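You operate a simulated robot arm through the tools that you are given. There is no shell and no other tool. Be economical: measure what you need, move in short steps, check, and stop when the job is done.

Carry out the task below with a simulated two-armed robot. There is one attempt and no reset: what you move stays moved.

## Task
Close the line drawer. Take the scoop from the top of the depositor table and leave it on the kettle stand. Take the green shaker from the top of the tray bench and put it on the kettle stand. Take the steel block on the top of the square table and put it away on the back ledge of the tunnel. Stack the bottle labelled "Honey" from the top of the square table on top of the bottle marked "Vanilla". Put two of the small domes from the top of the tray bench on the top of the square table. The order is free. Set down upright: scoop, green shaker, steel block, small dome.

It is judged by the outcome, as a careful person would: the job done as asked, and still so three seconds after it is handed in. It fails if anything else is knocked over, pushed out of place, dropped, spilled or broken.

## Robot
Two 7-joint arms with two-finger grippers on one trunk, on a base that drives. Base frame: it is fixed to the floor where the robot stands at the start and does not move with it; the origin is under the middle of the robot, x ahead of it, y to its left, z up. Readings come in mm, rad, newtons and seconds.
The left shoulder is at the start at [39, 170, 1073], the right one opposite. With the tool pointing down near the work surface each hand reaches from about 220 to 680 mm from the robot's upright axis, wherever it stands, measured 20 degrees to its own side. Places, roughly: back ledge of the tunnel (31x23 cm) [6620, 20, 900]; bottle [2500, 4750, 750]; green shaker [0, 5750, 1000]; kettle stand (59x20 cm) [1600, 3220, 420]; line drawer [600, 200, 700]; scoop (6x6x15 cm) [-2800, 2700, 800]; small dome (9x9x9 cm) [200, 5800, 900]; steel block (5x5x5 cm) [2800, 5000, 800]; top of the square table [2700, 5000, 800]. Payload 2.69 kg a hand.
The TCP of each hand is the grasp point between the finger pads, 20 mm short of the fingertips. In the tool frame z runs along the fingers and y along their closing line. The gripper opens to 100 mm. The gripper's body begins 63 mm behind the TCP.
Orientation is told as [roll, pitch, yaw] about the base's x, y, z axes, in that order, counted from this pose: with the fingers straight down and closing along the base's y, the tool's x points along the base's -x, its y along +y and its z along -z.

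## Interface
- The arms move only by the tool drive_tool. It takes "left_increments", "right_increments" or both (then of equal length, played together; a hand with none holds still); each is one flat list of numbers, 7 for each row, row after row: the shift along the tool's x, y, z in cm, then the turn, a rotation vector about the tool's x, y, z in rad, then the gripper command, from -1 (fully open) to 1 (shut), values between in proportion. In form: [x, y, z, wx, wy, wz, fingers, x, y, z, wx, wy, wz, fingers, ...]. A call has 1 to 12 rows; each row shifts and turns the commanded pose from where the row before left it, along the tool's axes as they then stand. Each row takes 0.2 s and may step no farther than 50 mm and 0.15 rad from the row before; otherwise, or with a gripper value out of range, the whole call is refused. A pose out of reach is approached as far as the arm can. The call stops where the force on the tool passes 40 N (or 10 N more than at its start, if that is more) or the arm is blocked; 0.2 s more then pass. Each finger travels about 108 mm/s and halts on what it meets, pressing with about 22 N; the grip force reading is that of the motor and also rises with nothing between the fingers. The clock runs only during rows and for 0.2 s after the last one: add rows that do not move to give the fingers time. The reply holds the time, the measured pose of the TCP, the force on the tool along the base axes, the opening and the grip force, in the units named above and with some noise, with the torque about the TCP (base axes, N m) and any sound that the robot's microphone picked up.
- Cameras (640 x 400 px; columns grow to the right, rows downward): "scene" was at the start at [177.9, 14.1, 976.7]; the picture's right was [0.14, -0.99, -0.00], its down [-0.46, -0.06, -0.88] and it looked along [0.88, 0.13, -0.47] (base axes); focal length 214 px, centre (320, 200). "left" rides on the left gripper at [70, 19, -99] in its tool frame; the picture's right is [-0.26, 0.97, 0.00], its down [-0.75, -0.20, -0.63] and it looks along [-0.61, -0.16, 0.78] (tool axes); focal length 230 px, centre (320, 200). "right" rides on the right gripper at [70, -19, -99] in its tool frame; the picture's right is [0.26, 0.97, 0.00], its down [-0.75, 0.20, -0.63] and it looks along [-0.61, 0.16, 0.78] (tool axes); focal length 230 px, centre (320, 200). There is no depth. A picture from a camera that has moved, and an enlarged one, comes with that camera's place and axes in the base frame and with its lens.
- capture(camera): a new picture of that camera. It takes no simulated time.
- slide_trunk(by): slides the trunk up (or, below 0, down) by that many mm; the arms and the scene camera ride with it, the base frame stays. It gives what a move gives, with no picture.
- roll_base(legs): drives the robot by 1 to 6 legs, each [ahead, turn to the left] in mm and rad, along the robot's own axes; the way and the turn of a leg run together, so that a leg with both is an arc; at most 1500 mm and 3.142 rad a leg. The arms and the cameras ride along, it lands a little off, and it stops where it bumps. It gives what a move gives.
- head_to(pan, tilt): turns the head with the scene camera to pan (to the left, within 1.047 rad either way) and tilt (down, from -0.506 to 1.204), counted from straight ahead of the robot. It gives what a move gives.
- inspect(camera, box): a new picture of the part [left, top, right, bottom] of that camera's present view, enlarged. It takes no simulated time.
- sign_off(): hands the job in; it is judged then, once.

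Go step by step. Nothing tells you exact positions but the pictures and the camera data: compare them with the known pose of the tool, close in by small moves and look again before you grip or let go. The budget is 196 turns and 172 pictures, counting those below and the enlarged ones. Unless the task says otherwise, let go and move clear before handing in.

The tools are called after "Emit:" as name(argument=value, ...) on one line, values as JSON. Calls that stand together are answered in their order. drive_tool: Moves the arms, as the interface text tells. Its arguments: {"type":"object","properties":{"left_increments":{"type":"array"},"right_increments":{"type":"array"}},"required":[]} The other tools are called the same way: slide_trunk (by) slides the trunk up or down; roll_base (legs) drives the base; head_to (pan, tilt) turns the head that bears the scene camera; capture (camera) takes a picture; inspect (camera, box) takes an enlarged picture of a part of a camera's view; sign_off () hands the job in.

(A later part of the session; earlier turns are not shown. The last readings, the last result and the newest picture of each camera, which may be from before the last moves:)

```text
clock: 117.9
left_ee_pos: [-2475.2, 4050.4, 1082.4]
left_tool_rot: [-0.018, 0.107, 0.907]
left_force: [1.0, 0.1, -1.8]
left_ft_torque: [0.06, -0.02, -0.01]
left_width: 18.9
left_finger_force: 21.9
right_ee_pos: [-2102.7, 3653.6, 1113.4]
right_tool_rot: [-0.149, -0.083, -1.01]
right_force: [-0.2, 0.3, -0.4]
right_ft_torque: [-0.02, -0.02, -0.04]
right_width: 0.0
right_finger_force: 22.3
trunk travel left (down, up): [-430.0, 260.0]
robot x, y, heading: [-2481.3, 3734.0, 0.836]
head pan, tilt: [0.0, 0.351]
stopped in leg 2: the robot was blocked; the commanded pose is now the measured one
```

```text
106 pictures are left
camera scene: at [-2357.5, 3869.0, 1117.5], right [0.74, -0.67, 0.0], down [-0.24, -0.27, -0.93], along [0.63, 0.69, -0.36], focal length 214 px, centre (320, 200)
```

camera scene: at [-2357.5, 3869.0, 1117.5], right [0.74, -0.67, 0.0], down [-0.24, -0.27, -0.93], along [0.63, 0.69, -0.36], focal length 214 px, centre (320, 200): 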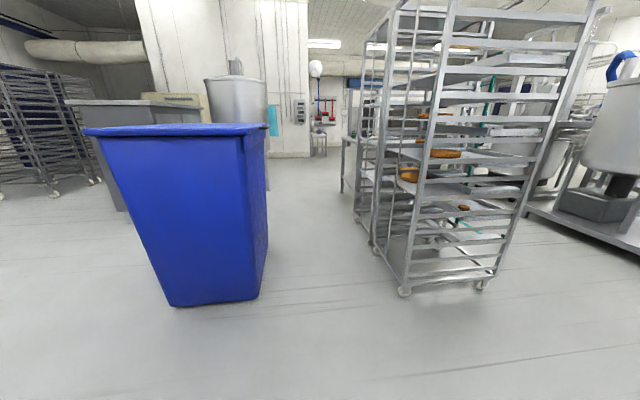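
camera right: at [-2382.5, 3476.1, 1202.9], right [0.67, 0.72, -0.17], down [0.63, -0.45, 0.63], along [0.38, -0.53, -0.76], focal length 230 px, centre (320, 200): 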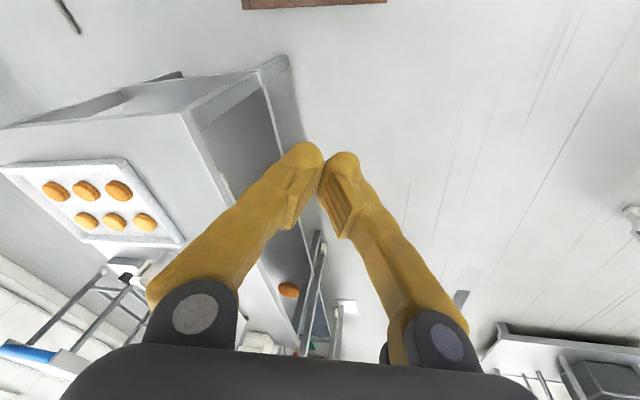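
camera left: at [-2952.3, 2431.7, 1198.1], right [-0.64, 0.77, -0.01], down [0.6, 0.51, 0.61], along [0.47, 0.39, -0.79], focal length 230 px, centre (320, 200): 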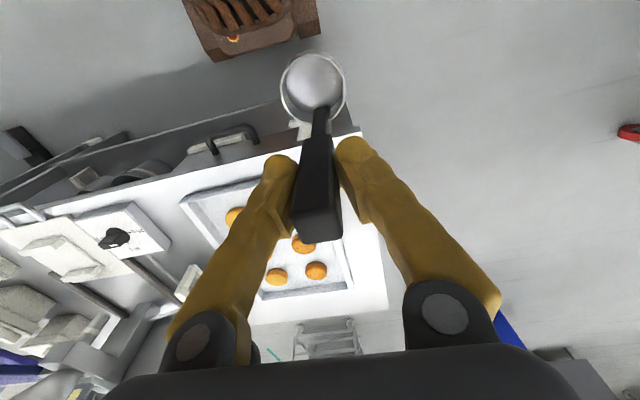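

Still blocked in open floor, so perhaps it is a quirk rather than contact. Trying a smaller turn on its own.

Emit:
roll_base(legs=[[0, -0.4]])

Emit:
capture(camera="left")

Emit:
capture(camera="right")

```text
clock: 119.5
left_ee_pos: [-2354.0, 4020.8, 1087.9]
left_tool_rot: [-0.002, 0.115, 0.484]
left_force: [-0.7, 0.3, -1.5]
left_ft_torque: [0.01, -0.01, -0.02]
left_width: 18.8
left_finger_force: 22.4
right_ee_pos: [-2164.9, 3511.1, 1115.1]
right_tool_rot: [-0.162, -0.059, -1.43]
right_force: [0.2, -0.1, -0.5]
right_ft_torque: [0.0, 0.0, 0.0]
right_width: 0.0
right_finger_force: 22.5
trunk travel left (down, up): [-430.0, 260.0]
robot x, y, heading: [-2481.0, 3732.9, 0.425]
head pan, tilt: [0.0, 0.351]
```

```text
105 pictures are left
camera left: at [-2415.8, 4012.1, 1193.0], right [-0.22, 0.97, -0.03], down [0.82, 0.2, 0.54], along [0.53, 0.09, -0.84], focal length 230 px, centre (320, 200)
```

left: 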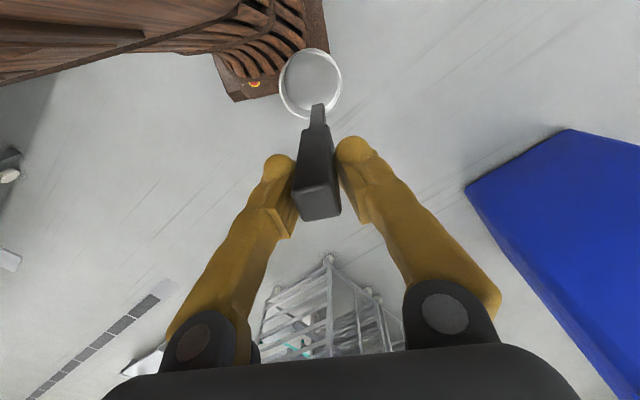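

```text
104 pictures are left
camera right: at [-2179.2, 3585.6, 1210.6], right [0.91, 0.38, -0.17], down [0.4, -0.67, 0.63], along [0.13, -0.64, -0.76], focal length 230 px, centre (320, 200)
```

right: 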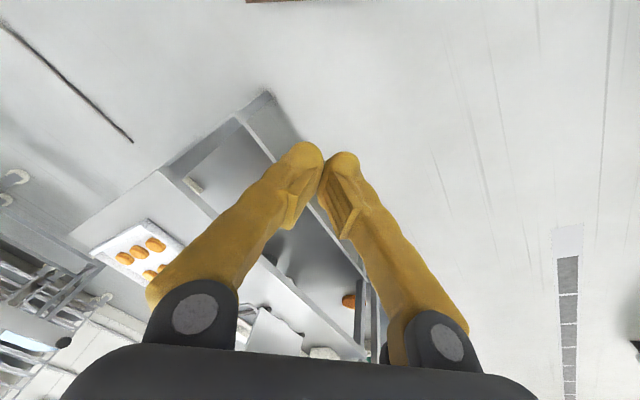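

It turned fine this time. Now steering past the rack toward the kettle stand.

Emit:
roll_base(legs=[[0, -0.69], [1000, 0], [850, 0], [0, 0.1]])

Emit:
capture(camera="scene")

```text
clock: 131.2
left_ee_pos: [-428.8, 3458.6, 1087.9]
left_tool_rot: [-0.021, 0.117, -0.051]
left_force: [0.8, 0.1, -1.0]
left_ft_torque: [-0.03, -0.05, 0.01]
left_width: 19.1
left_finger_force: 22.0
right_ee_pos: [-546.8, 2922.1, 1117.8]
right_tool_rot: [-0.158, -0.088, -1.972]
right_force: [-0.5, 0.1, -0.1]
right_ft_torque: [0.0, 0.01, 0.01]
right_width: 0.2
right_finger_force: 22.2
trunk travel left (down, up): [-430.0, 260.0]
robot x, y, heading: [-687.4, 3282.3, -0.133]
head pan, tilt: [0.0, 0.351]
```

```text
103 pictures are left
camera scene: at [-507.6, 3262.1, 1117.5], right [-0.13, -0.99, 0.0], down [-0.36, 0.05, -0.93], along [0.93, -0.12, -0.36], focal length 214 px, centre (320, 200)
```

scene: 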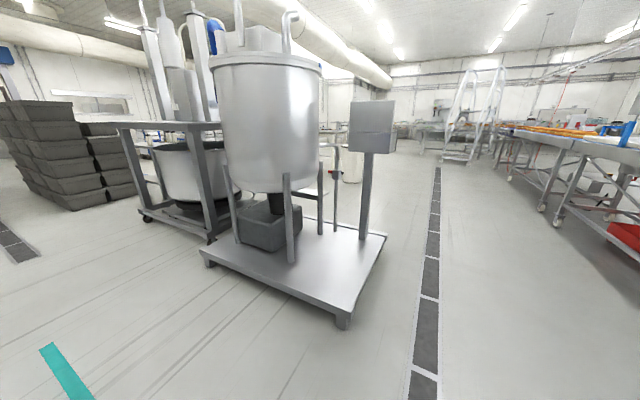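

A mixer kettle on a low platform is ahead; the listed stand [1600, 3220, 420] lies behind it. I'll go round its right side to see.

Emit:
roll_base(legs=[[0, -0.4], [1200, 0], [0, 0.8]])

Emit:
head_to(pan=0.1, tilt=0.3)

Emit:
capture(camera="scene")

```text
clock: 138.6
left_ee_pos: [672.8, 2723.4, 1083.0]
left_tool_rot: [-0.019, 0.155, -0.452]
left_force: [1.3, 0.4, -1.4]
left_ft_torque: [-0.03, 0.05, 0.0]
left_width: 19.2
left_finger_force: 21.5
right_ee_pos: [355.7, 2259.9, 1112.9]
right_tool_rot: [-0.223, -0.077, -2.372]
right_force: [0.8, -0.6, 0.2]
right_ft_torque: [0.01, 0.1, -0.01]
right_width: 0.0
right_finger_force: 22.0
trunk travel left (down, up): [-430.0, 260.0]
robot x, y, heading: [328.7, 2662.7, -0.505]
head pan, tilt: [0.0, 0.351]
stopped in leg 2: the robot was blocked; the commanded pose is now the measured one
```

```text
clock: 139.2
left_ee_pos: [659.8, 2728.1, 1086.3]
left_tool_rot: [-0.016, 0.139, -0.457]
left_force: [0.3, -0.3, -1.5]
left_ft_torque: [0.04, -0.01, 0.0]
left_width: 19.1
left_finger_force: 21.9
right_ee_pos: [343.9, 2265.4, 1114.0]
right_tool_rot: [-0.21, -0.068, -2.376]
right_force: [0.8, 0.0, -0.6]
right_ft_torque: [0.01, 0.05, 0.03]
right_width: 0.0
right_finger_force: 22.3
trunk travel left (down, up): [-430.0, 260.0]
robot x, y, heading: [325.5, 2663.6, -0.506]
head pan, tilt: [0.099, 0.3]
```

```text
102 pictures are left
camera scene: at [495.6, 2581.8, 1121.6], right [-0.4, -0.92, 0.0], down [-0.29, 0.13, -0.95], along [0.87, -0.37, -0.32], focal length 214 px, centre (320, 200)
```

scene: 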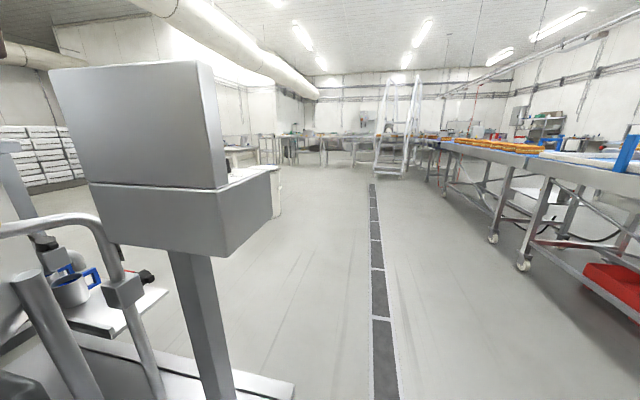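

A shelf behind the kettle's control box is visible at the left. Looking that way with the head.

Emit:
head_to(pan=0.7, tilt=0.5)

Emit:
capture(camera="scene")

Emit:
capture(camera="left")

```text
clock: 140.2
left_ee_pos: [654.5, 2730.3, 1086.9]
left_tool_rot: [-0.016, 0.135, -0.453]
left_force: [-0.5, 0.5, -2.5]
left_ft_torque: [-0.01, -0.04, 0.01]
left_width: 19.4
left_finger_force: 22.0
right_ee_pos: [337.9, 2268.6, 1116.0]
right_tool_rot: [-0.203, -0.067, -2.374]
right_force: [-0.2, -0.1, -0.7]
right_ft_torque: [0.02, 0.01, -0.03]
right_width: 0.0
right_finger_force: 22.0
trunk travel left (down, up): [-430.0, 260.0]
robot x, y, heading: [331.3, 2661.7, -0.507]
head pan, tilt: [0.7, 0.499]
```

```text
101 pictures are left
camera scene: at [495.5, 2638.6, 1104.4], right [0.19, -0.98, -0.01], down [-0.48, -0.08, -0.87], along [0.85, 0.17, -0.49], focal length 214 px, centre (320, 200)
```

scene: 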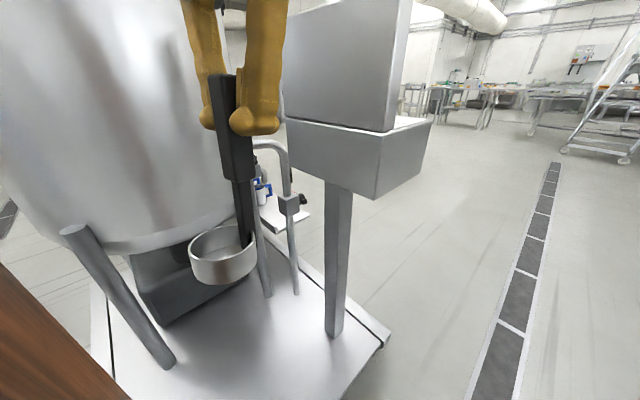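

```text
100 pictures are left
camera left: at [611.6, 2774.3, 1193.7], right [0.65, 0.76, -0.05], down [0.66, -0.53, 0.53], along [0.37, -0.38, -0.85], focal length 230 px, centre (320, 200)
```

left: 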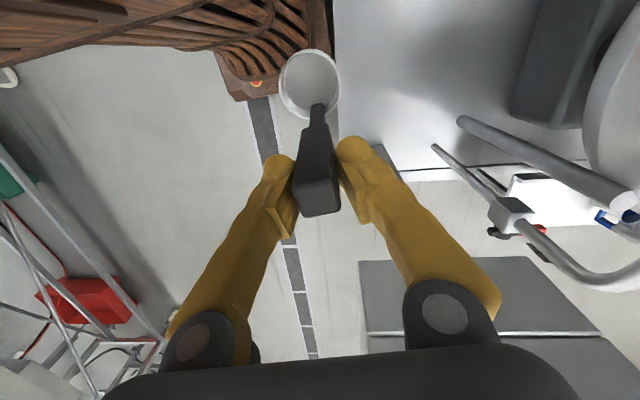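

The stand's shelf is on the far side of the platform. I'll back out, then pass wide of the platform and its control box, and come at the shelf from the other end.

Emit:
roll_base(legs=[[-600, 0], [0, -0.266], [1250, 0], [0, 0.12], [700, 0], [0, 1.5]])

Emit:
head_to(pan=0.2, tilt=0.4)

Emit:
capture(camera="scene")

```text
clock: 158.3
left_ee_pos: [1258.6, 1962.1, 1088.7]
left_tool_rot: [-0.018, 0.135, 0.892]
left_force: [0.9, 0.5, -1.3]
left_ft_torque: [0.02, -0.02, -0.01]
left_width: 18.9
left_finger_force: 22.3
right_ee_pos: [1639.9, 1552.7, 1115.4]
right_tool_rot: [-0.204, -0.069, -1.028]
right_force: [0.6, -0.1, 0.9]
right_ft_torque: [0.03, -0.03, -0.01]
right_width: 0.0
right_finger_force: 22.4
trunk travel left (down, up): [-430.0, 260.0]
robot x, y, heading: [1259.7, 1625.3, 0.835]
head pan, tilt: [0.7, 0.499]
```

```text
clock: 159.2
left_ee_pos: [1248.7, 1952.2, 1089.1]
left_tool_rot: [-0.017, 0.12, 0.894]
left_force: [-0.2, 0.7, -0.2]
left_ft_torque: [-0.02, -0.02, -0.02]
left_width: 19.1
left_finger_force: 21.9
right_ee_pos: [1630.4, 1540.1, 1117.9]
right_tool_rot: [-0.194, -0.064, -1.029]
right_force: [1.0, 0.4, -0.7]
right_ft_torque: [0.02, 0.01, -0.03]
right_width: 0.0
right_finger_force: 22.2
trunk travel left (down, up): [-430.0, 260.0]
robot x, y, heading: [1258.2, 1626.9, 0.838]
head pan, tilt: [0.201, 0.4]
```

```text
99 pictures are left
camera scene: at [1364.3, 1773.5, 1112.9], right [0.86, -0.5, 0.0], down [-0.21, -0.35, -0.91], along [0.46, 0.79, -0.41], focal length 214 px, centre (320, 200)
```

scene: 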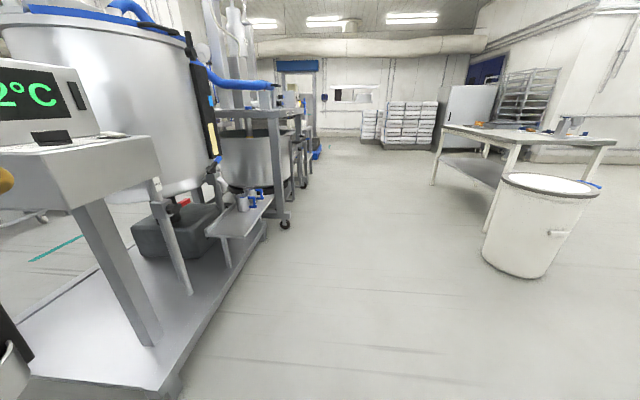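

The kettle stand shelf is visible: outer edge from about [1485, 2884] to [1835, 3344], z 420. Zooming in for free spots.

Emit:
inspect(camera="scene", box=[180, 160, 308, 240])

Emit:
inspect(camera="scene", box=[400, 90, 640, 240])

```text
5.00 times, centred on (244, 200) of scene
camera zoom: at [1364.3, 1773.5, 1112.9], right [0.86, -0.5, 0.0], down [-0.21, -0.35, -0.91], along [0.46, 0.79, -0.41], focal length 1072 px, centre (700, 200)
```

zoom: 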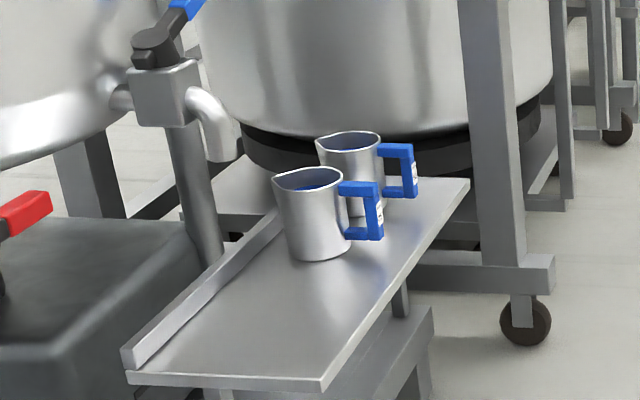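

```text
2.67 times, centred on (520, 165) of scene
camera zoom: at [1364.3, 1773.5, 1112.9], right [0.86, -0.5, 0.0], down [-0.21, -0.35, -0.91], along [0.46, 0.79, -0.41], focal length 572 px, centre (-213, 293)
```

zoom: 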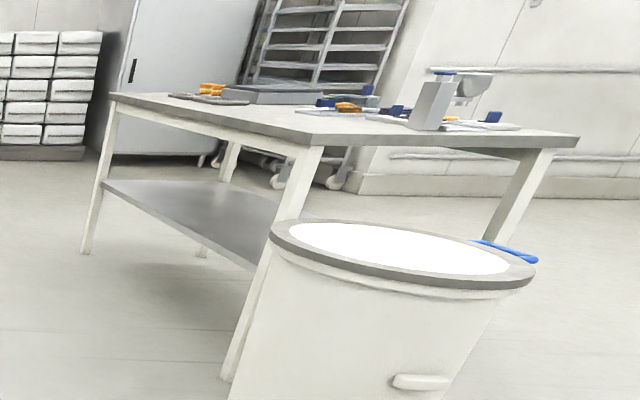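

The near half of the shelf is free (two mugs sit further along). I'll drive to the shelf's outer side and face it.

Emit:
roll_base(legs=[[0, 0.25], [1390, 0], [0, 1.405]])

Emit:
head_to(pan=0.1, tilt=0.8)

Emit:
capture(camera="scene")

```text
clock: 170.6
left_ee_pos: [1603.1, 2826.7, 1089.0]
left_tool_rot: [-0.017, 0.13, 2.512]
left_force: [-0.2, -0.4, -1.4]
left_ft_torque: [0.01, 0.04, 0.01]
left_width: 19.1
left_finger_force: 21.8
right_ee_pos: [1994.3, 3228.3, 1115.1]
right_tool_rot: [-0.2, -0.062, 0.589]
right_force: [-0.3, -0.3, -1.1]
right_ft_torque: [-0.02, 0.02, 0.0]
right_width: 0.1
right_finger_force: 21.7
trunk travel left (down, up): [-430.0, 260.0]
robot x, y, heading: [1928.0, 2857.3, 2.454]
head pan, tilt: [0.201, 0.4]
```

```text
clock: 171.5
left_ee_pos: [1605.1, 2826.3, 1088.2]
left_tool_rot: [-0.03, 0.143, 2.543]
left_force: [0.2, -0.5, -1.1]
left_ft_torque: [0.0, -0.01, 0.01]
left_width: 19.4
left_finger_force: 22.4
right_ee_pos: [2005.1, 3232.1, 1119.5]
right_tool_rot: [-0.196, -0.089, 0.606]
right_force: [0.0, -0.6, -0.5]
right_ft_torque: [0.0, 0.0, -0.02]
right_width: 0.2
right_finger_force: 22.3
trunk travel left (down, up): [-430.0, 260.0]
robot x, y, heading: [1931.8, 2855.3, 2.457]
head pan, tilt: [0.099, 0.799]
```

```text
96 pictures are left
camera scene: at [1793.8, 2956.6, 1078.2], right [0.55, 0.83, 0.0], down [0.61, -0.4, -0.69], along [-0.57, 0.38, -0.73], focal length 214 px, centre (320, 200)
```

scene: 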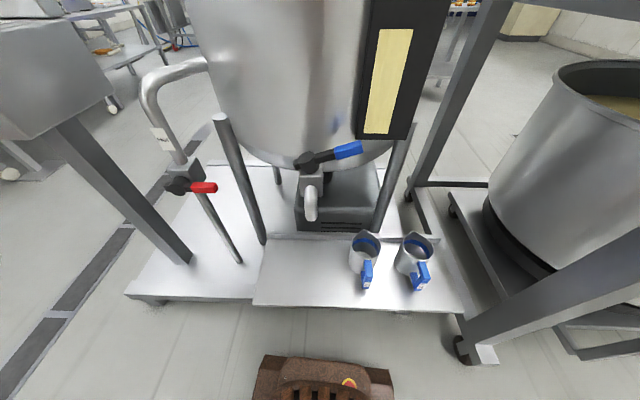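

Clear view of the shelf. I'll set the scoop on the free left part: cup centre near [1496, 3023], so TCP near [1461, 3047]. First the trunk goes down.

Emit:
slide_trunk(by=-320)

Emit:
drive_tool(left_increments=[-4, -1.7, 0, -0.03, -0.07, 0, 1, -4, -1.7, 0, 0, -0.07, 0, 1, -4, -1.7, 0, 0, 0, 0, 1, -4, -1.7, 0, 0, 0, 0, 1, -4, -1.7, 0, 0, 0, 0, 1, -4, -1.7, 0, 0, 0, 0, 1, 0, 0, 0, 0, 0, 0, 1])

Emit:
capture(camera="left")

Emit:
capture(camera="scene")

```text
clock: 174.6
left_ee_pos: [1610.4, 2821.2, 767.7]
left_tool_rot: [-0.028, 0.14, 2.534]
left_force: [0.5, 0.7, -1.2]
left_ft_torque: [0.01, 0.03, 0.02]
left_width: 19.1
left_finger_force: 22.5
right_ee_pos: [2006.9, 3226.2, 798.5]
right_tool_rot: [-0.196, -0.082, 0.601]
right_force: [-0.5, 0.2, 0.5]
right_ft_torque: [-0.03, 0.01, 0.0]
right_width: 0.0
right_finger_force: 21.9
trunk travel left (down, up): [-110.0, 580.0]
robot x, y, heading: [1932.8, 2854.6, 2.454]
head pan, tilt: [0.099, 0.799]
```

```text
clock: 176.2
left_ee_pos: [1483.3, 3039.3, 770.5]
left_tool_rot: [0.011, -0.024, 2.51]
left_force: [0.4, -0.5, -1.7]
left_ft_torque: [0.0, 0.02, -0.02]
left_width: 19.0
left_finger_force: 21.9
right_ee_pos: [2006.3, 3227.6, 798.7]
right_tool_rot: [-0.198, -0.08, 0.601]
right_force: [0.3, -0.8, 0.0]
right_ft_torque: [-0.06, 0.02, -0.07]
right_width: 0.0
right_finger_force: 21.8
trunk travel left (down, up): [-110.0, 580.0]
robot x, y, heading: [1927.5, 2853.9, 2.46]
head pan, tilt: [0.099, 0.799]
```

```text
95 pictures are left
camera left: at [1529.8, 2982.5, 866.8], right [-0.78, -0.63, 0.02], down [-0.47, 0.6, 0.65], along [-0.42, 0.49, -0.76], focal length 230 px, centre (320, 200)
```

left: 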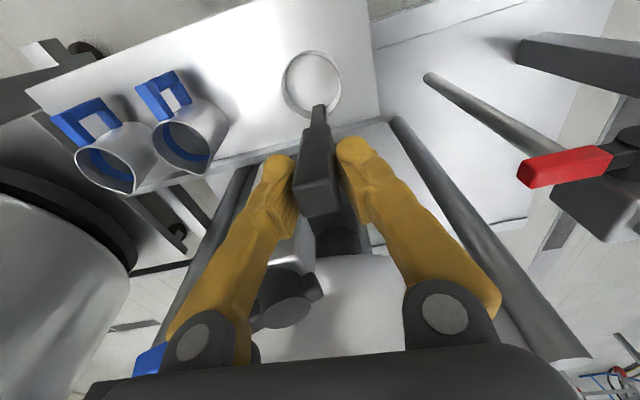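

```text
94 pictures are left
camera scene: at [1798.0, 2953.0, 758.1], right [0.55, 0.83, 0.0], down [0.61, -0.4, -0.68], along [-0.57, 0.38, -0.73], focal length 214 px, centre (320, 200)
```

scene: 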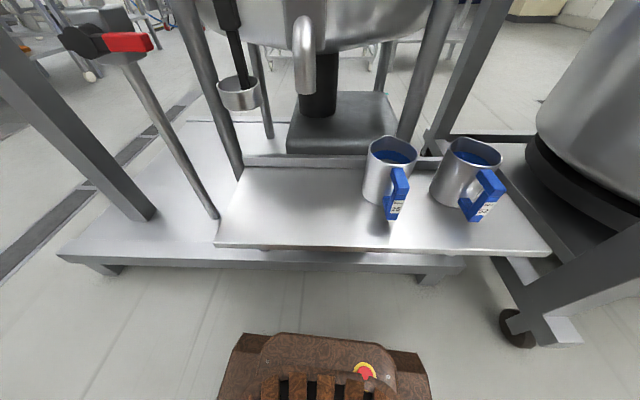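

The tap spout is near [1469, 3140, 615], so I'll shift 18 mm away from it and lower close to the shelf.

Emit:
drive_tool(left_increments=[0, 1.9, 0, 0, 0.02, 0, 1, 0, 0, 4.8, 0, 0, 0, 1, 0, 0, 4.8, 0, 0, 0, 1, 0, 0, 4.8, 0, 0, 0, 1, 0, 0, 4.8, 0, 0, 0, 1, 0, 0, 0, 0, 0, 0, 1])

Emit:
capture(camera="scene")

Emit:
capture(camera="left")

```text
clock: 177.6
left_ee_pos: [1469.2, 3022.3, 578.3]
left_tool_rot: [0.013, -0.005, 2.51]
left_force: [0.2, 0.2, -1.8]
left_ft_torque: [0.01, 0.01, -0.05]
left_width: 19.0
left_finger_force: 22.3
right_ee_pos: [2006.4, 3226.8, 799.3]
right_tool_rot: [-0.196, -0.082, 0.602]
right_force: [-0.1, -0.3, 0.9]
right_ft_torque: [0.0, -0.01, 0.0]
right_width: 0.0
right_finger_force: 22.0
trunk travel left (down, up): [-110.0, 580.0]
robot x, y, heading: [1931.8, 2854.5, 2.455]
head pan, tilt: [0.099, 0.799]
```

```text
93 pictures are left
camera scene: at [1797.9, 2952.9, 758.2], right [0.55, 0.83, 0.0], down [0.61, -0.4, -0.68], along [-0.57, 0.38, -0.73], focal length 214 px, centre (320, 200)
```

scene: 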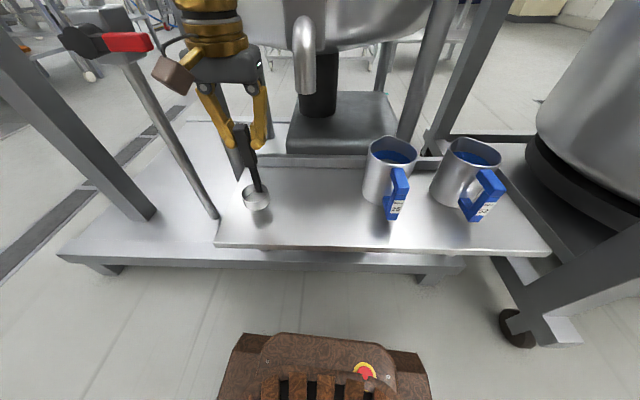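

```text
92 pictures are left
camera left: at [1513.3, 2966.5, 675.8], right [-0.78, -0.63, 0.01], down [-0.48, 0.61, 0.63], along [-0.4, 0.49, -0.78], focal length 230 px, centre (320, 200)
```

left: 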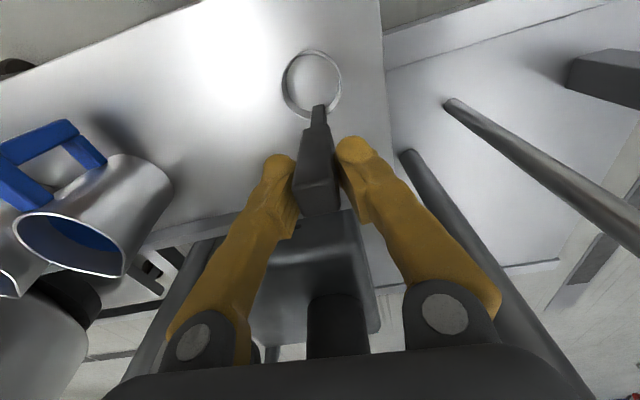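

The cup is over the free spot, about 40 mm above. Lowering slowly to contact.

Emit:
drive_tool(left_increments=[0, 0, 1, 0, 0, 0, 1, 0, 0, 1, 0, 0, 0, 1, 0, 0, 0.7, 0, 0, 0, 1, 0, 0, 0.5, 0, 0, 0, 1, 0, 0, 0, 0, 0, 0, 1])

Emit:
inspect(camera="scene", box=[190, 100, 350, 260])

```text
clock: 178.8
left_ee_pos: [1467.1, 3023.5, 546.8]
left_tool_rot: [0.011, -0.009, 2.512]
left_force: [-6.3, 3.7, 19.4]
left_ft_torque: [-0.06, -0.05, 0.01]
left_width: 18.7
left_finger_force: 21.7
right_ee_pos: [2007.3, 3226.8, 799.4]
right_tool_rot: [-0.195, -0.082, 0.602]
right_force: [1.1, 0.1, -0.7]
right_ft_torque: [0.04, -0.01, -0.03]
right_width: 0.1
right_finger_force: 21.8
trunk travel left (down, up): [-110.0, 580.0]
robot x, y, heading: [1930.4, 2853.8, 2.455]
head pan, tilt: [0.099, 0.799]
```

```text
2.50 times, centred on (270, 180) of scene
camera zoom: at [1798.6, 2952.7, 758.4], right [0.55, 0.83, 0.0], down [0.61, -0.4, -0.69], along [-0.57, 0.38, -0.73], focal length 536 px, centre (445, 250)
```

zoom: 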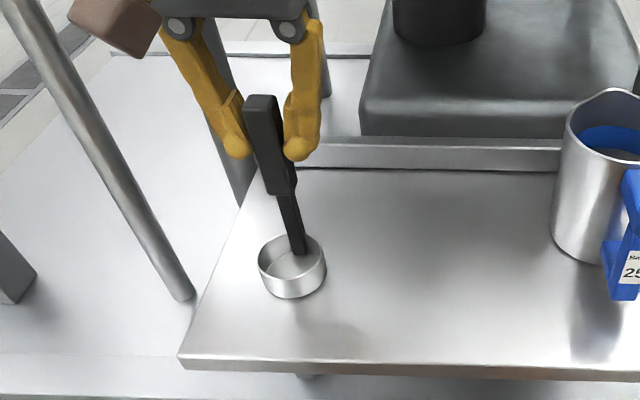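

Contact at about 19 N. Easing the pressure, opening and rising straight up.

Emit:
drive_tool(left_increments=[0, 0, -0.25, 0, 0, 0, 1, 0, 0, 0, 0, 0, 0, 0.2, 0, 0, 0, 0, 0, 0, -0.6, 0, 0, 0, 0, 0, 0, -1, 0, 0, 0, 0, 0, 0, -1, 0, 0, -3, 0, 0, 0, -1, 0, 0, -4.5, 0, 0, 0, -1, 0, 0, -4.5, 0, 0, 0, -1, 0, 0, -4.5, 0, 0, 0, -1])

Emit:
capture(camera="scene")

```text
clock: 180.8
left_ee_pos: [1470.1, 3022.5, 713.3]
left_tool_rot: [0.013, -0.004, 2.509]
left_force: [-0.5, 0.5, -0.8]
left_ft_torque: [-0.01, 0.0, -0.03]
left_width: 99.8
left_finger_force: 0.0
right_ee_pos: [2006.7, 3227.6, 798.2]
right_tool_rot: [-0.194, -0.081, 0.602]
right_force: [0.2, 0.6, 0.9]
right_ft_torque: [0.0, -0.03, 0.02]
right_width: 0.0
right_finger_force: 22.4
trunk travel left (down, up): [-110.0, 580.0]
robot x, y, heading: [1930.4, 2851.6, 2.457]
head pan, tilt: [0.099, 0.799]
```

```text
90 pictures are left
camera scene: at [1798.1, 2952.8, 758.2], right [0.55, 0.83, 0.0], down [0.61, -0.4, -0.68], along [-0.57, 0.38, -0.73], focal length 214 px, centre (320, 200)
```

scene: 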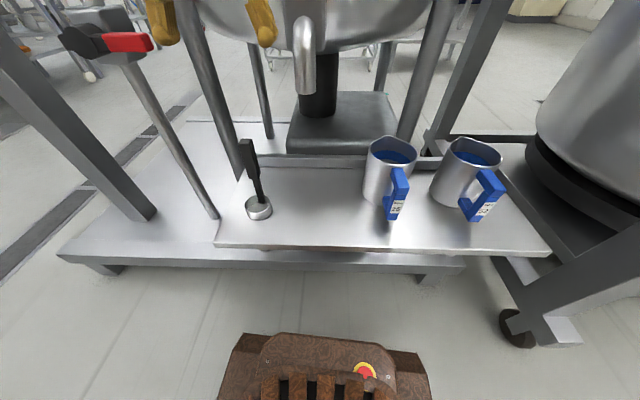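

The scoop stands upright on the stand. Retracting, raising the trunk, backing away and turning along the aisle toward the square table and tray bench.

Emit:
drive_tool(left_increments=[4.5, 0, 0, 0, 0, 0, 0, 4.5, 0, 0, 0, 0, 0, 0, 4.5, 0, 0, 0, 0, 0, 1, 4.5, 0, 0, 0, 0, 0, 1, 4, 0, 0, 0, 0, 0, 1])

Emit:
slide_trunk(by=320)

Emit:
roll_base(legs=[[-250, 0], [0, -1.5]])

Emit:
head_to(pan=0.2, tilt=0.2)

Emit:
capture(camera="scene")

```text
clock: 182.0
left_ee_pos: [1644.3, 2902.8, 713.7]
left_tool_rot: [0.01, -0.009, 2.51]
left_force: [0.8, -0.3, 0.1]
left_ft_torque: [-0.03, 0.01, -0.02]
left_width: 0.3
left_finger_force: 21.8
left hand out of reach, approached as far as the arm can: row 5
right_ee_pos: [2006.6, 3227.8, 798.0]
right_tool_rot: [-0.196, -0.083, 0.603]
right_force: [0.1, 0.1, 0.0]
right_ft_torque: [-0.02, -0.01, -0.04]
right_width: 0.0
right_finger_force: 21.6
trunk travel left (down, up): [-110.0, 580.0]
robot x, y, heading: [1926.4, 2854.6, 2.458]
head pan, tilt: [0.099, 0.799]
```

```text
clock: 185.2
left_ee_pos: [1640.9, 2907.5, 1035.9]
left_tool_rot: [0.005, -0.019, 2.509]
left_force: [-0.6, -0.8, 0.1]
left_ft_torque: [0.07, -0.01, -0.03]
left_width: 0.2
left_finger_force: 21.6
right_ee_pos: [2004.6, 3232.3, 1119.7]
right_tool_rot: [-0.195, -0.089, 0.609]
right_force: [0.7, 0.3, 0.4]
right_ft_torque: [0.04, 0.0, 0.0]
right_width: 0.0
right_finger_force: 21.9
trunk travel left (down, up): [-430.0, 260.0]
robot x, y, heading: [1930.8, 2858.2, 2.455]
head pan, tilt: [0.099, 0.799]
```

```text
clock: 190.9
left_ee_pos: [2167.0, 2982.6, 1035.8]
left_tool_rot: [0.011, -0.011, 0.969]
left_force: [0.5, -0.2, 0.3]
left_ft_torque: [-0.02, 0.01, 0.0]
left_width: 0.0
left_finger_force: 21.9
right_ee_pos: [2500.2, 2629.0, 1121.6]
right_tool_rot: [-0.198, -0.059, -0.952]
right_force: [-0.6, 0.1, 0.0]
right_ft_torque: [-0.03, -0.03, 0.0]
right_width: 0.0
right_finger_force: 22.4
trunk travel left (down, up): [-430.0, 260.0]
robot x, y, heading: [2122.3, 2696.0, 0.916]
head pan, tilt: [0.099, 0.799]
```

```text
clock: 191.9
left_ee_pos: [2177.7, 2978.3, 1039.6]
left_tool_rot: [-0.016, -0.051, 0.965]
left_force: [0.9, 0.2, 1.0]
left_ft_torque: [-0.03, -0.01, -0.03]
left_width: 0.0
left_finger_force: 21.9
right_ee_pos: [2501.0, 2618.9, 1125.7]
right_tool_rot: [-0.196, -0.087, -0.935]
right_force: [-0.3, 0.4, 0.5]
right_ft_torque: [-0.01, -0.01, 0.01]
right_width: 0.3
right_finger_force: 22.3
trunk travel left (down, up): [-430.0, 260.0]
robot x, y, heading: [2116.6, 2697.3, 0.915]
head pan, tilt: [0.201, 0.201]
```

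```text
89 pictures are left
camera scene: at [2216.7, 2854.2, 1131.5], right [0.9, -0.44, 0.0], down [-0.1, -0.19, -0.98], along [0.43, 0.88, -0.22], focal length 214 px, centre (320, 200)
```

scene: 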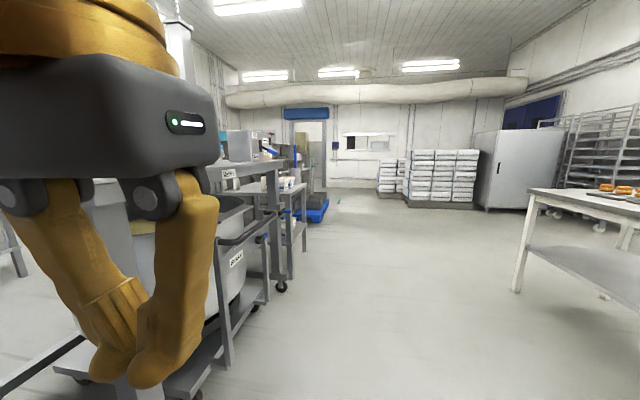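

The square table is the one ahead-left past the second kettle. Driving 1.3 m along the aisle for a better view.

Emit:
roll_base(legs=[[1300, 0], [0, 0.3]])

Emit:
head_to(pan=0.3, tilt=0.25)

Emit:
capture(camera="scene")

```text
clock: 199.5
left_ee_pos: [2885.6, 4018.2, 1039.0]
left_tool_rot: [0.013, -0.01, 1.267]
left_force: [-0.3, 0.2, -0.3]
left_ft_torque: [-0.02, -0.03, -0.01]
left_width: 0.0
left_finger_force: 22.1
right_ee_pos: [3306.5, 3775.5, 1126.6]
right_tool_rot: [-0.204, -0.049, -0.65]
right_force: [-0.6, 0.0, -0.1]
right_ft_torque: [0.01, 0.01, -0.02]
right_width: 0.0
right_finger_force: 22.0
trunk travel left (down, up): [-430.0, 260.0]
robot x, y, heading: [2921.0, 3737.9, 1.214]
head pan, tilt: [0.201, 0.201]
```

```text
clock: 200.2
left_ee_pos: [2894.5, 4011.3, 1039.0]
left_tool_rot: [-0.011, -0.02, 1.261]
left_force: [-0.6, 0.1, 0.8]
left_ft_torque: [0.03, 0.02, 0.0]
left_width: 0.1
left_finger_force: 22.0
right_ee_pos: [3311.2, 3764.3, 1131.8]
right_tool_rot: [-0.201, -0.076, -0.637]
right_force: [0.2, -0.5, -0.9]
right_ft_torque: [0.04, 0.01, 0.02]
right_width: 0.0
right_finger_force: 21.9
trunk travel left (down, up): [-430.0, 260.0]
robot x, y, heading: [2920.9, 3739.1, 1.215]
head pan, tilt: [0.3, 0.25]
```

```text
88 pictures are left
camera scene: at [2959.0, 3917.1, 1127.1], right [1.0, -0.06, -0.01], down [-0.02, -0.26, -0.96], along [0.05, 0.96, -0.26], focal length 214 px, centre (320, 200)
```

scene: 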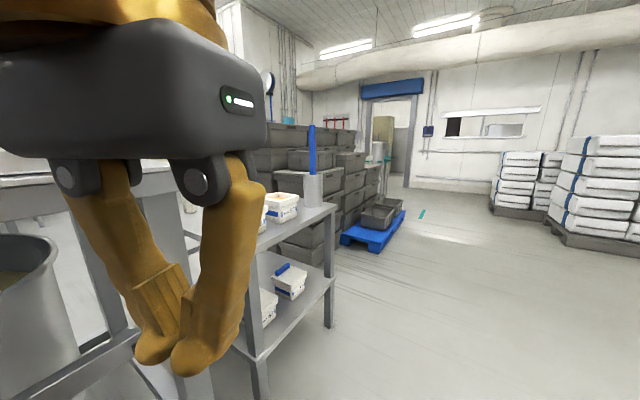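

My left hand hides the table. I'll raise it out of the view and look again.

Emit:
drive_tool(left_increments=[0, 0, -4.5, 0, 0, 0, 1, 0, 0, -4.5, 0, 0, 0, 1, 0, 0, -4.5, 0, 0, 0, 1, 0, 0, -4.5, 0, 0, 0, 1, 0, 2, -4, 0, 0, 0, 1, 0, 3, -2, 0, 0, 0, 1])

Emit:
head_to(pan=0.5, tilt=0.3)

Emit:
capture(camera="scene")

```text
clock: 201.6
left_ee_pos: [2832.4, 4013.6, 1281.1]
left_tool_rot: [0.014, -0.02, 1.267]
left_force: [0.2, -0.4, 0.5]
left_ft_torque: [-0.04, -0.04, 0.04]
left_width: 0.1
left_finger_force: 22.1
right_ee_pos: [3310.3, 3764.8, 1130.5]
right_tool_rot: [-0.2, -0.08, -0.637]
right_force: [-0.6, 0.5, 0.0]
right_ft_torque: [0.01, -0.01, 0.03]
right_width: 0.0
right_finger_force: 22.1
trunk travel left (down, up): [-430.0, 260.0]
robot x, y, heading: [2923.4, 3742.0, 1.212]
head pan, tilt: [0.3, 0.25]
```

```text
clock: 202.3
left_ee_pos: [2832.0, 4013.2, 1281.0]
left_tool_rot: [0.012, -0.019, 1.269]
left_force: [-0.4, -0.5, 0.0]
left_ft_torque: [0.0, 0.0, 0.04]
left_width: 0.0
left_finger_force: 22.2
right_ee_pos: [3312.2, 3764.9, 1131.6]
right_tool_rot: [-0.2, -0.076, -0.635]
right_force: [-0.4, 0.0, 0.5]
right_ft_torque: [-0.02, -0.03, 0.0]
right_width: 0.0
right_finger_force: 22.0
trunk travel left (down, up): [-430.0, 260.0]
robot x, y, heading: [2922.8, 3740.6, 1.213]
head pan, tilt: [0.499, 0.3]
```

```text
87 pictures are left
camera scene: at [2940.2, 3916.5, 1122.5], right [0.99, 0.14, -0.01], down [0.04, -0.31, -0.95], along [-0.14, 0.94, -0.31], focal length 214 px, centre (320, 200)
```

scene: 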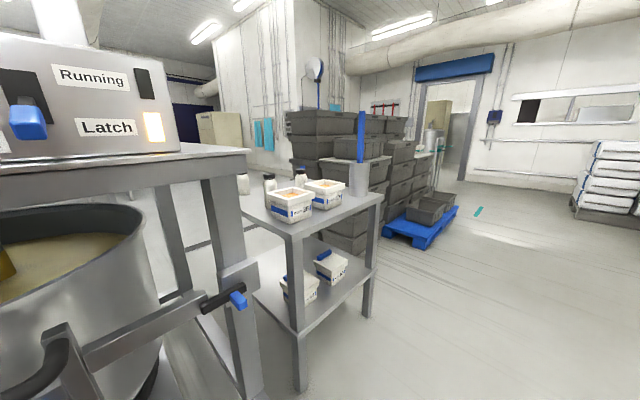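

The square table holds butter boxes and bottles. I'll stand on its aisle side facing it and look at the top.

Emit:
roll_base(legs=[[0, -0.04], [850, 0], [0, 1.3]])

Emit:
head_to(pan=0.0, tilt=0.6)

Emit:
capture(camera="scene")

```text
clock: 210.6
left_ee_pos: [2961.6, 4513.9, 1281.1]
left_tool_rot: [0.014, -0.02, 2.554]
left_force: [0.5, 0.3, 0.0]
left_ft_torque: [0.01, 0.0, -0.01]
left_width: 0.1
left_finger_force: 22.6
right_ee_pos: [3333.9, 4903.2, 1130.5]
right_tool_rot: [-0.211, -0.037, 0.635]
right_force: [0.1, -0.4, -0.8]
right_ft_torque: [0.03, -0.01, -0.01]
right_width: 0.1
right_finger_force: 22.2
trunk travel left (down, up): [-430.0, 260.0]
robot x, y, heading: [3252.8, 4528.0, 2.504]
head pan, tilt: [0.499, 0.3]
```

```text
clock: 211.5
left_ee_pos: [2973.7, 4503.2, 1275.6]
left_tool_rot: [0.018, 0.013, 2.553]
left_force: [-0.7, -0.1, -0.2]
left_ft_torque: [0.01, 0.0, -0.01]
left_width: 0.1
left_finger_force: 22.7
right_ee_pos: [3346.2, 4904.7, 1135.6]
right_tool_rot: [-0.212, -0.065, 0.648]
right_force: [0.4, -0.1, 0.6]
right_ft_torque: [-0.02, -0.05, 0.0]
right_width: 0.2
right_finger_force: 21.8
trunk travel left (down, up): [-430.0, 260.0]
robot x, y, heading: [3254.3, 4525.9, 2.501]
head pan, tilt: [0.0, 0.6]
```

```text
86 pictures are left
camera scene: at [3110.3, 4633.9, 1094.8], right [0.6, 0.8, 0.0], down [0.46, -0.35, -0.82], along [-0.65, 0.49, -0.58], focal length 214 px, centre (320, 200)
```

scene: 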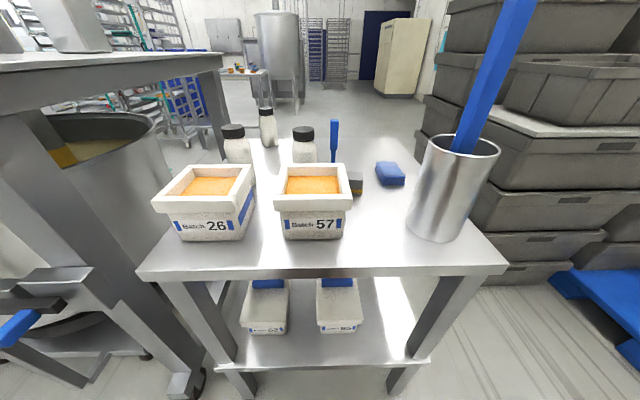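

I can see two butter boxes, three bottles, a block, a sponge and a canister. Zooming to read labels.

Emit:
inspect(camera="scene", box=[200, 95, 420, 235])

Emit:
inspect(camera="scene", box=[210, 60, 290, 110])

Emit:
capture(camera="left")

```text
2.86 times, centred on (310, 165) of scene
camera zoom: at [3110.3, 4633.9, 1094.8], right [0.6, 0.8, 0.0], down [0.46, -0.35, -0.82], along [-0.65, 0.49, -0.58], focal length 613 px, centre (349, 300)
```

zoom: 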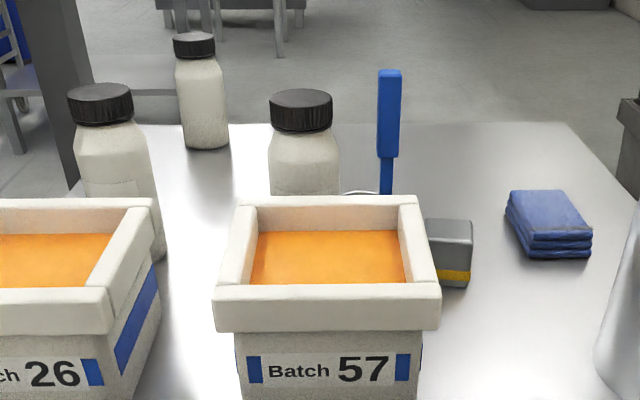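

```text
8.00 times, centred on (250, 85) of scene
camera zoom: at [3110.3, 4633.9, 1094.8], right [0.6, 0.8, 0.0], down [0.46, -0.35, -0.82], along [-0.65, 0.49, -0.58], focal length 1716 px, centre (880, 1120)
```

zoom: 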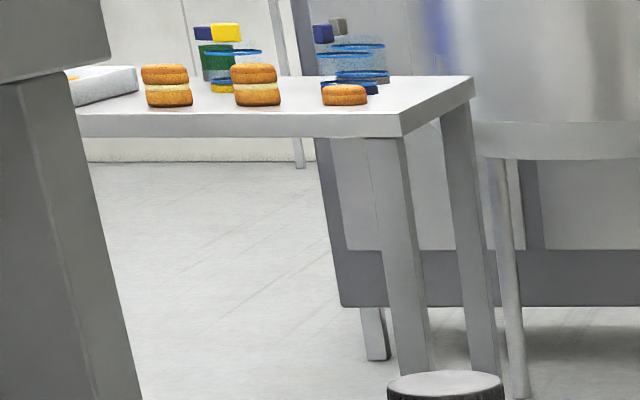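

```text
83 pictures are left
camera left: at [3020.1, 4452.3, 1375.0], right [-0.75, -0.66, 0.01], down [-0.51, 0.6, 0.62], along [-0.42, 0.46, -0.79], focal length 230 px, centre (320, 200)
```

left: 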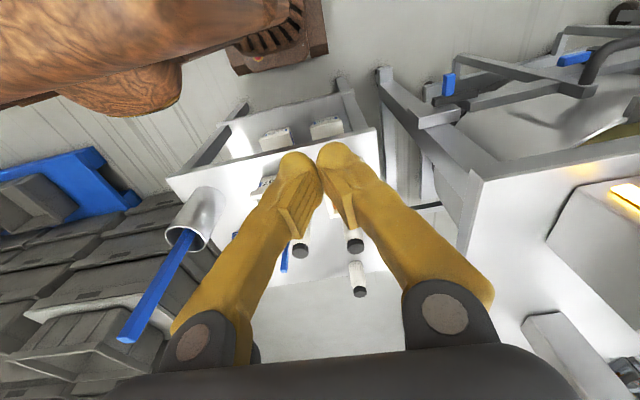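

The labels face away from here, and the bench is beyond the table. I'll look right to measure the gap between this table and the crate pile.

Emit:
head_to(pan=-0.6, tilt=0.45)

Emit:
capture(camera="scene")

Emit:
capture(camera="right")

```text
clock: 212.5
left_ee_pos: [2975.0, 4503.4, 1276.1]
left_tool_rot: [0.018, 0.011, 2.552]
left_force: [-0.1, -0.2, 0.0]
left_ft_torque: [-0.04, -0.01, 0.01]
left_width: 0.0
left_finger_force: 21.7
right_ee_pos: [3346.4, 4904.0, 1135.7]
right_tool_rot: [-0.208, -0.066, 0.649]
right_force: [0.7, -0.1, 0.6]
right_ft_torque: [0.0, -0.02, 0.01]
right_width: 0.0
right_finger_force: 22.2
trunk travel left (down, up): [-430.0, 260.0]
robot x, y, heading: [3250.3, 4525.7, 2.501]
head pan, tilt: [-0.6, 0.45]
```

```text
82 pictures are left
camera scene: at [3151.6, 4667.8, 1108.6], right [0.95, 0.33, 0.01], down [0.15, -0.42, -0.89], along [-0.29, 0.85, -0.45], focal length 214 px, centre (320, 200)
```

scene: 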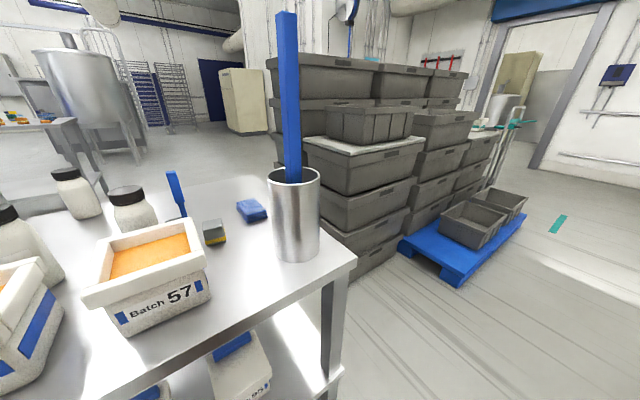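

```text
81 pictures are left
camera right: at [3284.0, 4859.2, 1231.7], right [-0.77, 0.6, -0.22], down [0.37, 0.69, 0.62], along [0.53, 0.4, -0.75], focal length 230 px, centre (320, 200)
```

right: 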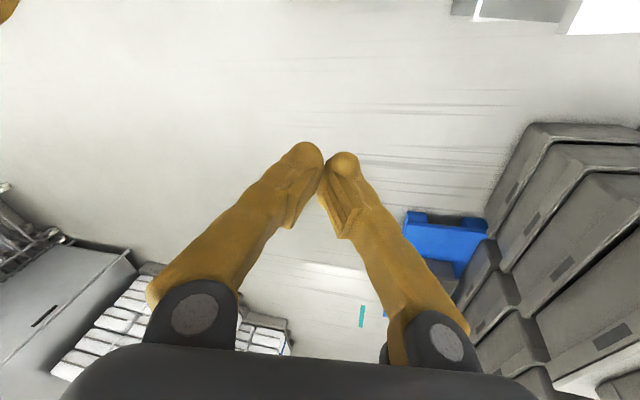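

The gap is too narrow, so I'll reach the bench by the known route back round the kettles. First back off and turn down the aisle.

Emit:
roll_base(legs=[[-130, 0], [0, 1.55]])

Emit:
head_to(pan=0, tilt=0.3)

```text
clock: 217.7
left_ee_pos: [3388.8, 4173.2, 1283.0]
left_tool_rot: [0.017, -0.03, -2.136]
left_force: [0.7, -0.5, 0.2]
left_ft_torque: [-0.03, 0.0, -0.05]
left_width: 0.0
left_finger_force: 22.5
right_ee_pos: [2975.7, 4532.5, 1135.3]
right_tool_rot: [-0.22, -0.019, 2.23]
right_force: [-0.3, 0.1, 0.0]
right_ft_torque: [0.01, 0.03, 0.01]
right_width: 0.0
right_finger_force: 21.8
trunk travel left (down, up): [-430.0, 260.0]
robot x, y, heading: [3351.4, 4450.8, -2.187]
head pan, tilt: [-0.6, 0.45]
```

```text
clock: 218.7
left_ee_pos: [3397.5, 4187.8, 1278.5]
left_tool_rot: [0.017, 0.001, -2.132]
left_force: [0.2, -0.2, -0.2]
left_ft_torque: [0.03, -0.01, -0.03]
left_width: 0.0
left_finger_force: 22.3
right_ee_pos: [2975.3, 4545.1, 1139.6]
right_tool_rot: [-0.22, -0.048, 2.242]
right_force: [-0.5, 0.3, -0.4]
right_ft_torque: [0.0, -0.02, -0.02]
right_width: 0.0
right_finger_force: 21.8
trunk travel left (down, up): [-430.0, 260.0]
robot x, y, heading: [3351.8, 4449.2, -2.187]
head pan, tilt: [0.0, 0.3]
```

Heading is good. Driving down the aisle past the kettle stand and turning toward the other side.

Emit:
roll_base(legs=[[1500, 0], [1500, 0], [550, 0], [0, -1.7]])

Emit:
capture(camera="scene")

```text
clock: 240.2
left_ee_pos: [1050.9, 1540.2, 1285.0]
left_tool_rot: [0.014, -0.04, 2.418]
left_force: [0.5, -0.3, 0.3]
left_ft_torque: [-0.02, -0.01, 0.02]
left_width: 0.0
left_finger_force: 22.0
right_ee_pos: [1469.0, 1898.1, 1141.4]
right_tool_rot: [-0.215, -0.011, 0.498]
right_force: [-0.7, 0.0, 0.8]
right_ft_torque: [-0.01, 0.03, -0.02]
right_width: 0.0
right_finger_force: 22.0
trunk travel left (down, up): [-430.0, 260.0]
robot x, y, heading: [1312.7, 1541.1, 2.362]
head pan, tilt: [0.0, 0.3]
```

```text
80 pictures are left
camera scene: at [1185.2, 1671.4, 1122.3], right [0.7, 0.71, 0.0], down [0.22, -0.22, -0.95], along [-0.68, 0.67, -0.31], focal length 214 px, centre (320, 200)
```

scene: 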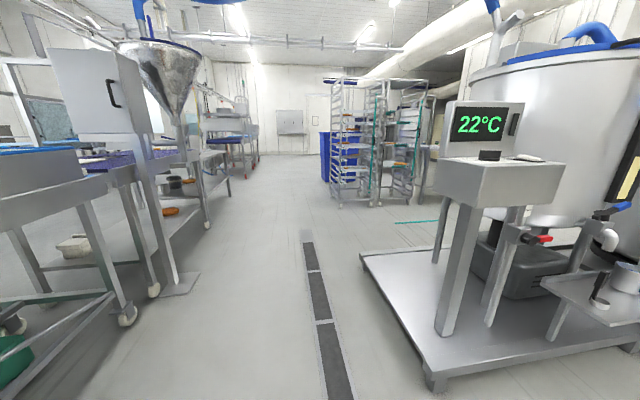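

The scoop is still standing on the stand. I'll pass left of the platform and head up to the tray bench.

Emit:
roll_base(legs=[[0, 0.1], [1000, 0], [1000, 0], [0, -1.07]])

Emit:
head_to(pan=0, tilt=0.25)

Emit:
capture(camera="scene")

```text
clock: 253.4
left_ee_pos: [-403.2, 2961.1, 1286.3]
left_tool_rot: [0.017, -0.049, 1.48]
left_force: [0.3, -0.6, 0.8]
left_ft_torque: [0.0, 0.02, 0.0]
left_width: 0.3
left_finger_force: 22.1
right_ee_pos: [135.5, 2841.4, 1148.7]
right_tool_rot: [-0.212, 0.001, -0.441]
right_force: [-0.1, -0.3, 0.0]
right_ft_torque: [-0.01, -0.02, 0.01]
right_width: 0.0
right_finger_force: 22.1
trunk travel left (down, up): [-430.0, 260.0]
robot x, y, heading: [-245.4, 2769.6, 1.43]
head pan, tilt: [0.0, 0.3]
```

```text
clock: 254.0
left_ee_pos: [-404.7, 2944.8, 1283.2]
left_tool_rot: [0.018, -0.02, 1.48]
left_force: [-0.3, -0.4, 0.3]
left_ft_torque: [0.05, 0.0, -0.02]
left_width: 0.0
left_finger_force: 22.2
right_ee_pos: [139.2, 2826.3, 1152.4]
right_tool_rot: [-0.22, -0.023, -0.433]
right_force: [-0.1, 0.6, -1.1]
right_ft_torque: [0.03, 0.01, -0.03]
right_width: 0.0
right_finger_force: 21.7
trunk travel left (down, up): [-430.0, 260.0]
robot x, y, heading: [-243.2, 2770.7, 1.429]
head pan, tilt: [0.0, 0.25]
```

```text
79 pictures are left
camera scene: at [-219.2, 2950.1, 1127.1], right [0.99, -0.14, 0.0], down [-0.04, -0.26, -0.96], along [0.14, 0.95, -0.26], focal length 214 px, centre (320, 200)
```

scene: 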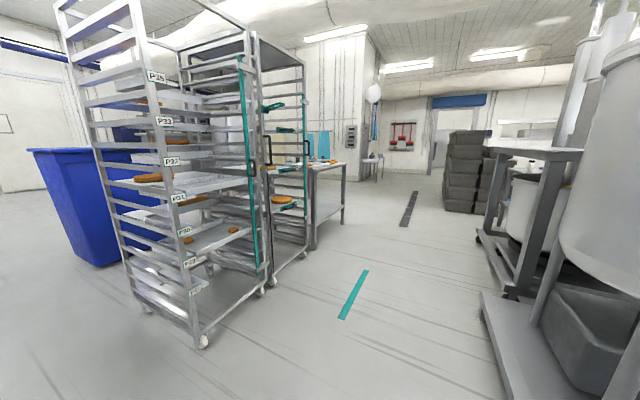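

The tray bench is beyond the racks, reachable from its right side. Driving up beside it and turning to face it.

Emit:
roll_base(legs=[[0, -0.275], [1500, 0], [1050, 0], [0, 1.3]])

Emit:
head_to(pan=0, tilt=0.35)

Emit:
capture(camera="scene")

```text
clock: 270.8
left_ee_pos: [578.1, 5034.7, 1287.8]
left_tool_rot: [0.019, -0.061, 2.531]
left_force: [-0.4, 0.3, -0.3]
left_ft_torque: [-0.01, -0.02, 0.0]
left_width: 0.0
left_finger_force: 21.9
right_ee_pos: [947.6, 5450.2, 1154.4]
right_tool_rot: [-0.213, 0.021, 0.607]
right_force: [-0.9, 0.4, 0.1]
right_ft_torque: [0.03, 0.02, -0.01]
right_width: 0.0
right_finger_force: 22.6
trunk travel left (down, up): [-430.0, 260.0]
robot x, y, heading: [811.5, 5085.2, 2.477]
head pan, tilt: [0.0, 0.25]
```

```text
clock: 271.4
left_ee_pos: [591.1, 5022.6, 1284.4]
left_tool_rot: [0.021, -0.031, 2.529]
left_force: [1.0, -0.4, -0.7]
left_ft_torque: [-0.01, 0.02, -0.01]
left_width: 0.0
left_finger_force: 22.0
right_ee_pos: [963.6, 5444.4, 1157.3]
right_tool_rot: [-0.221, 0.001, 0.613]
right_force: [0.4, 0.0, 0.4]
right_ft_torque: [-0.01, 0.0, 0.01]
right_width: 0.0
right_finger_force: 22.1
trunk travel left (down, up): [-430.0, 260.0]
robot x, y, heading: [806.9, 5086.8, 2.478]
head pan, tilt: [0.0, 0.351]
```

```text
78 pictures are left
camera scene: at [667.5, 5201.8, 1117.8], right [0.62, 0.79, 0.0], down [0.28, -0.22, -0.93], along [-0.74, 0.58, -0.36], focal length 214 px, centre (320, 200)
```

scene: 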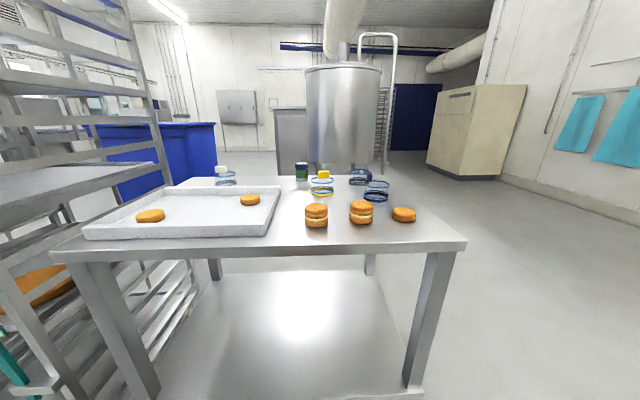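

Emit:
inspect(camera="scene", box=[280, 150, 440, 250])

```text
4.00 times, centred on (360, 200) of scene
camera zoom: at [667.5, 5201.8, 1117.8], right [0.62, 0.79, 0.0], down [0.28, -0.22, -0.93], along [-0.74, 0.58, -0.36], focal length 858 px, centre (160, 200)
```

zoom: 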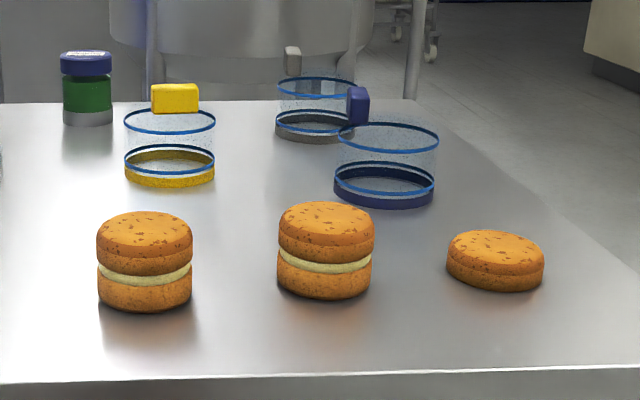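

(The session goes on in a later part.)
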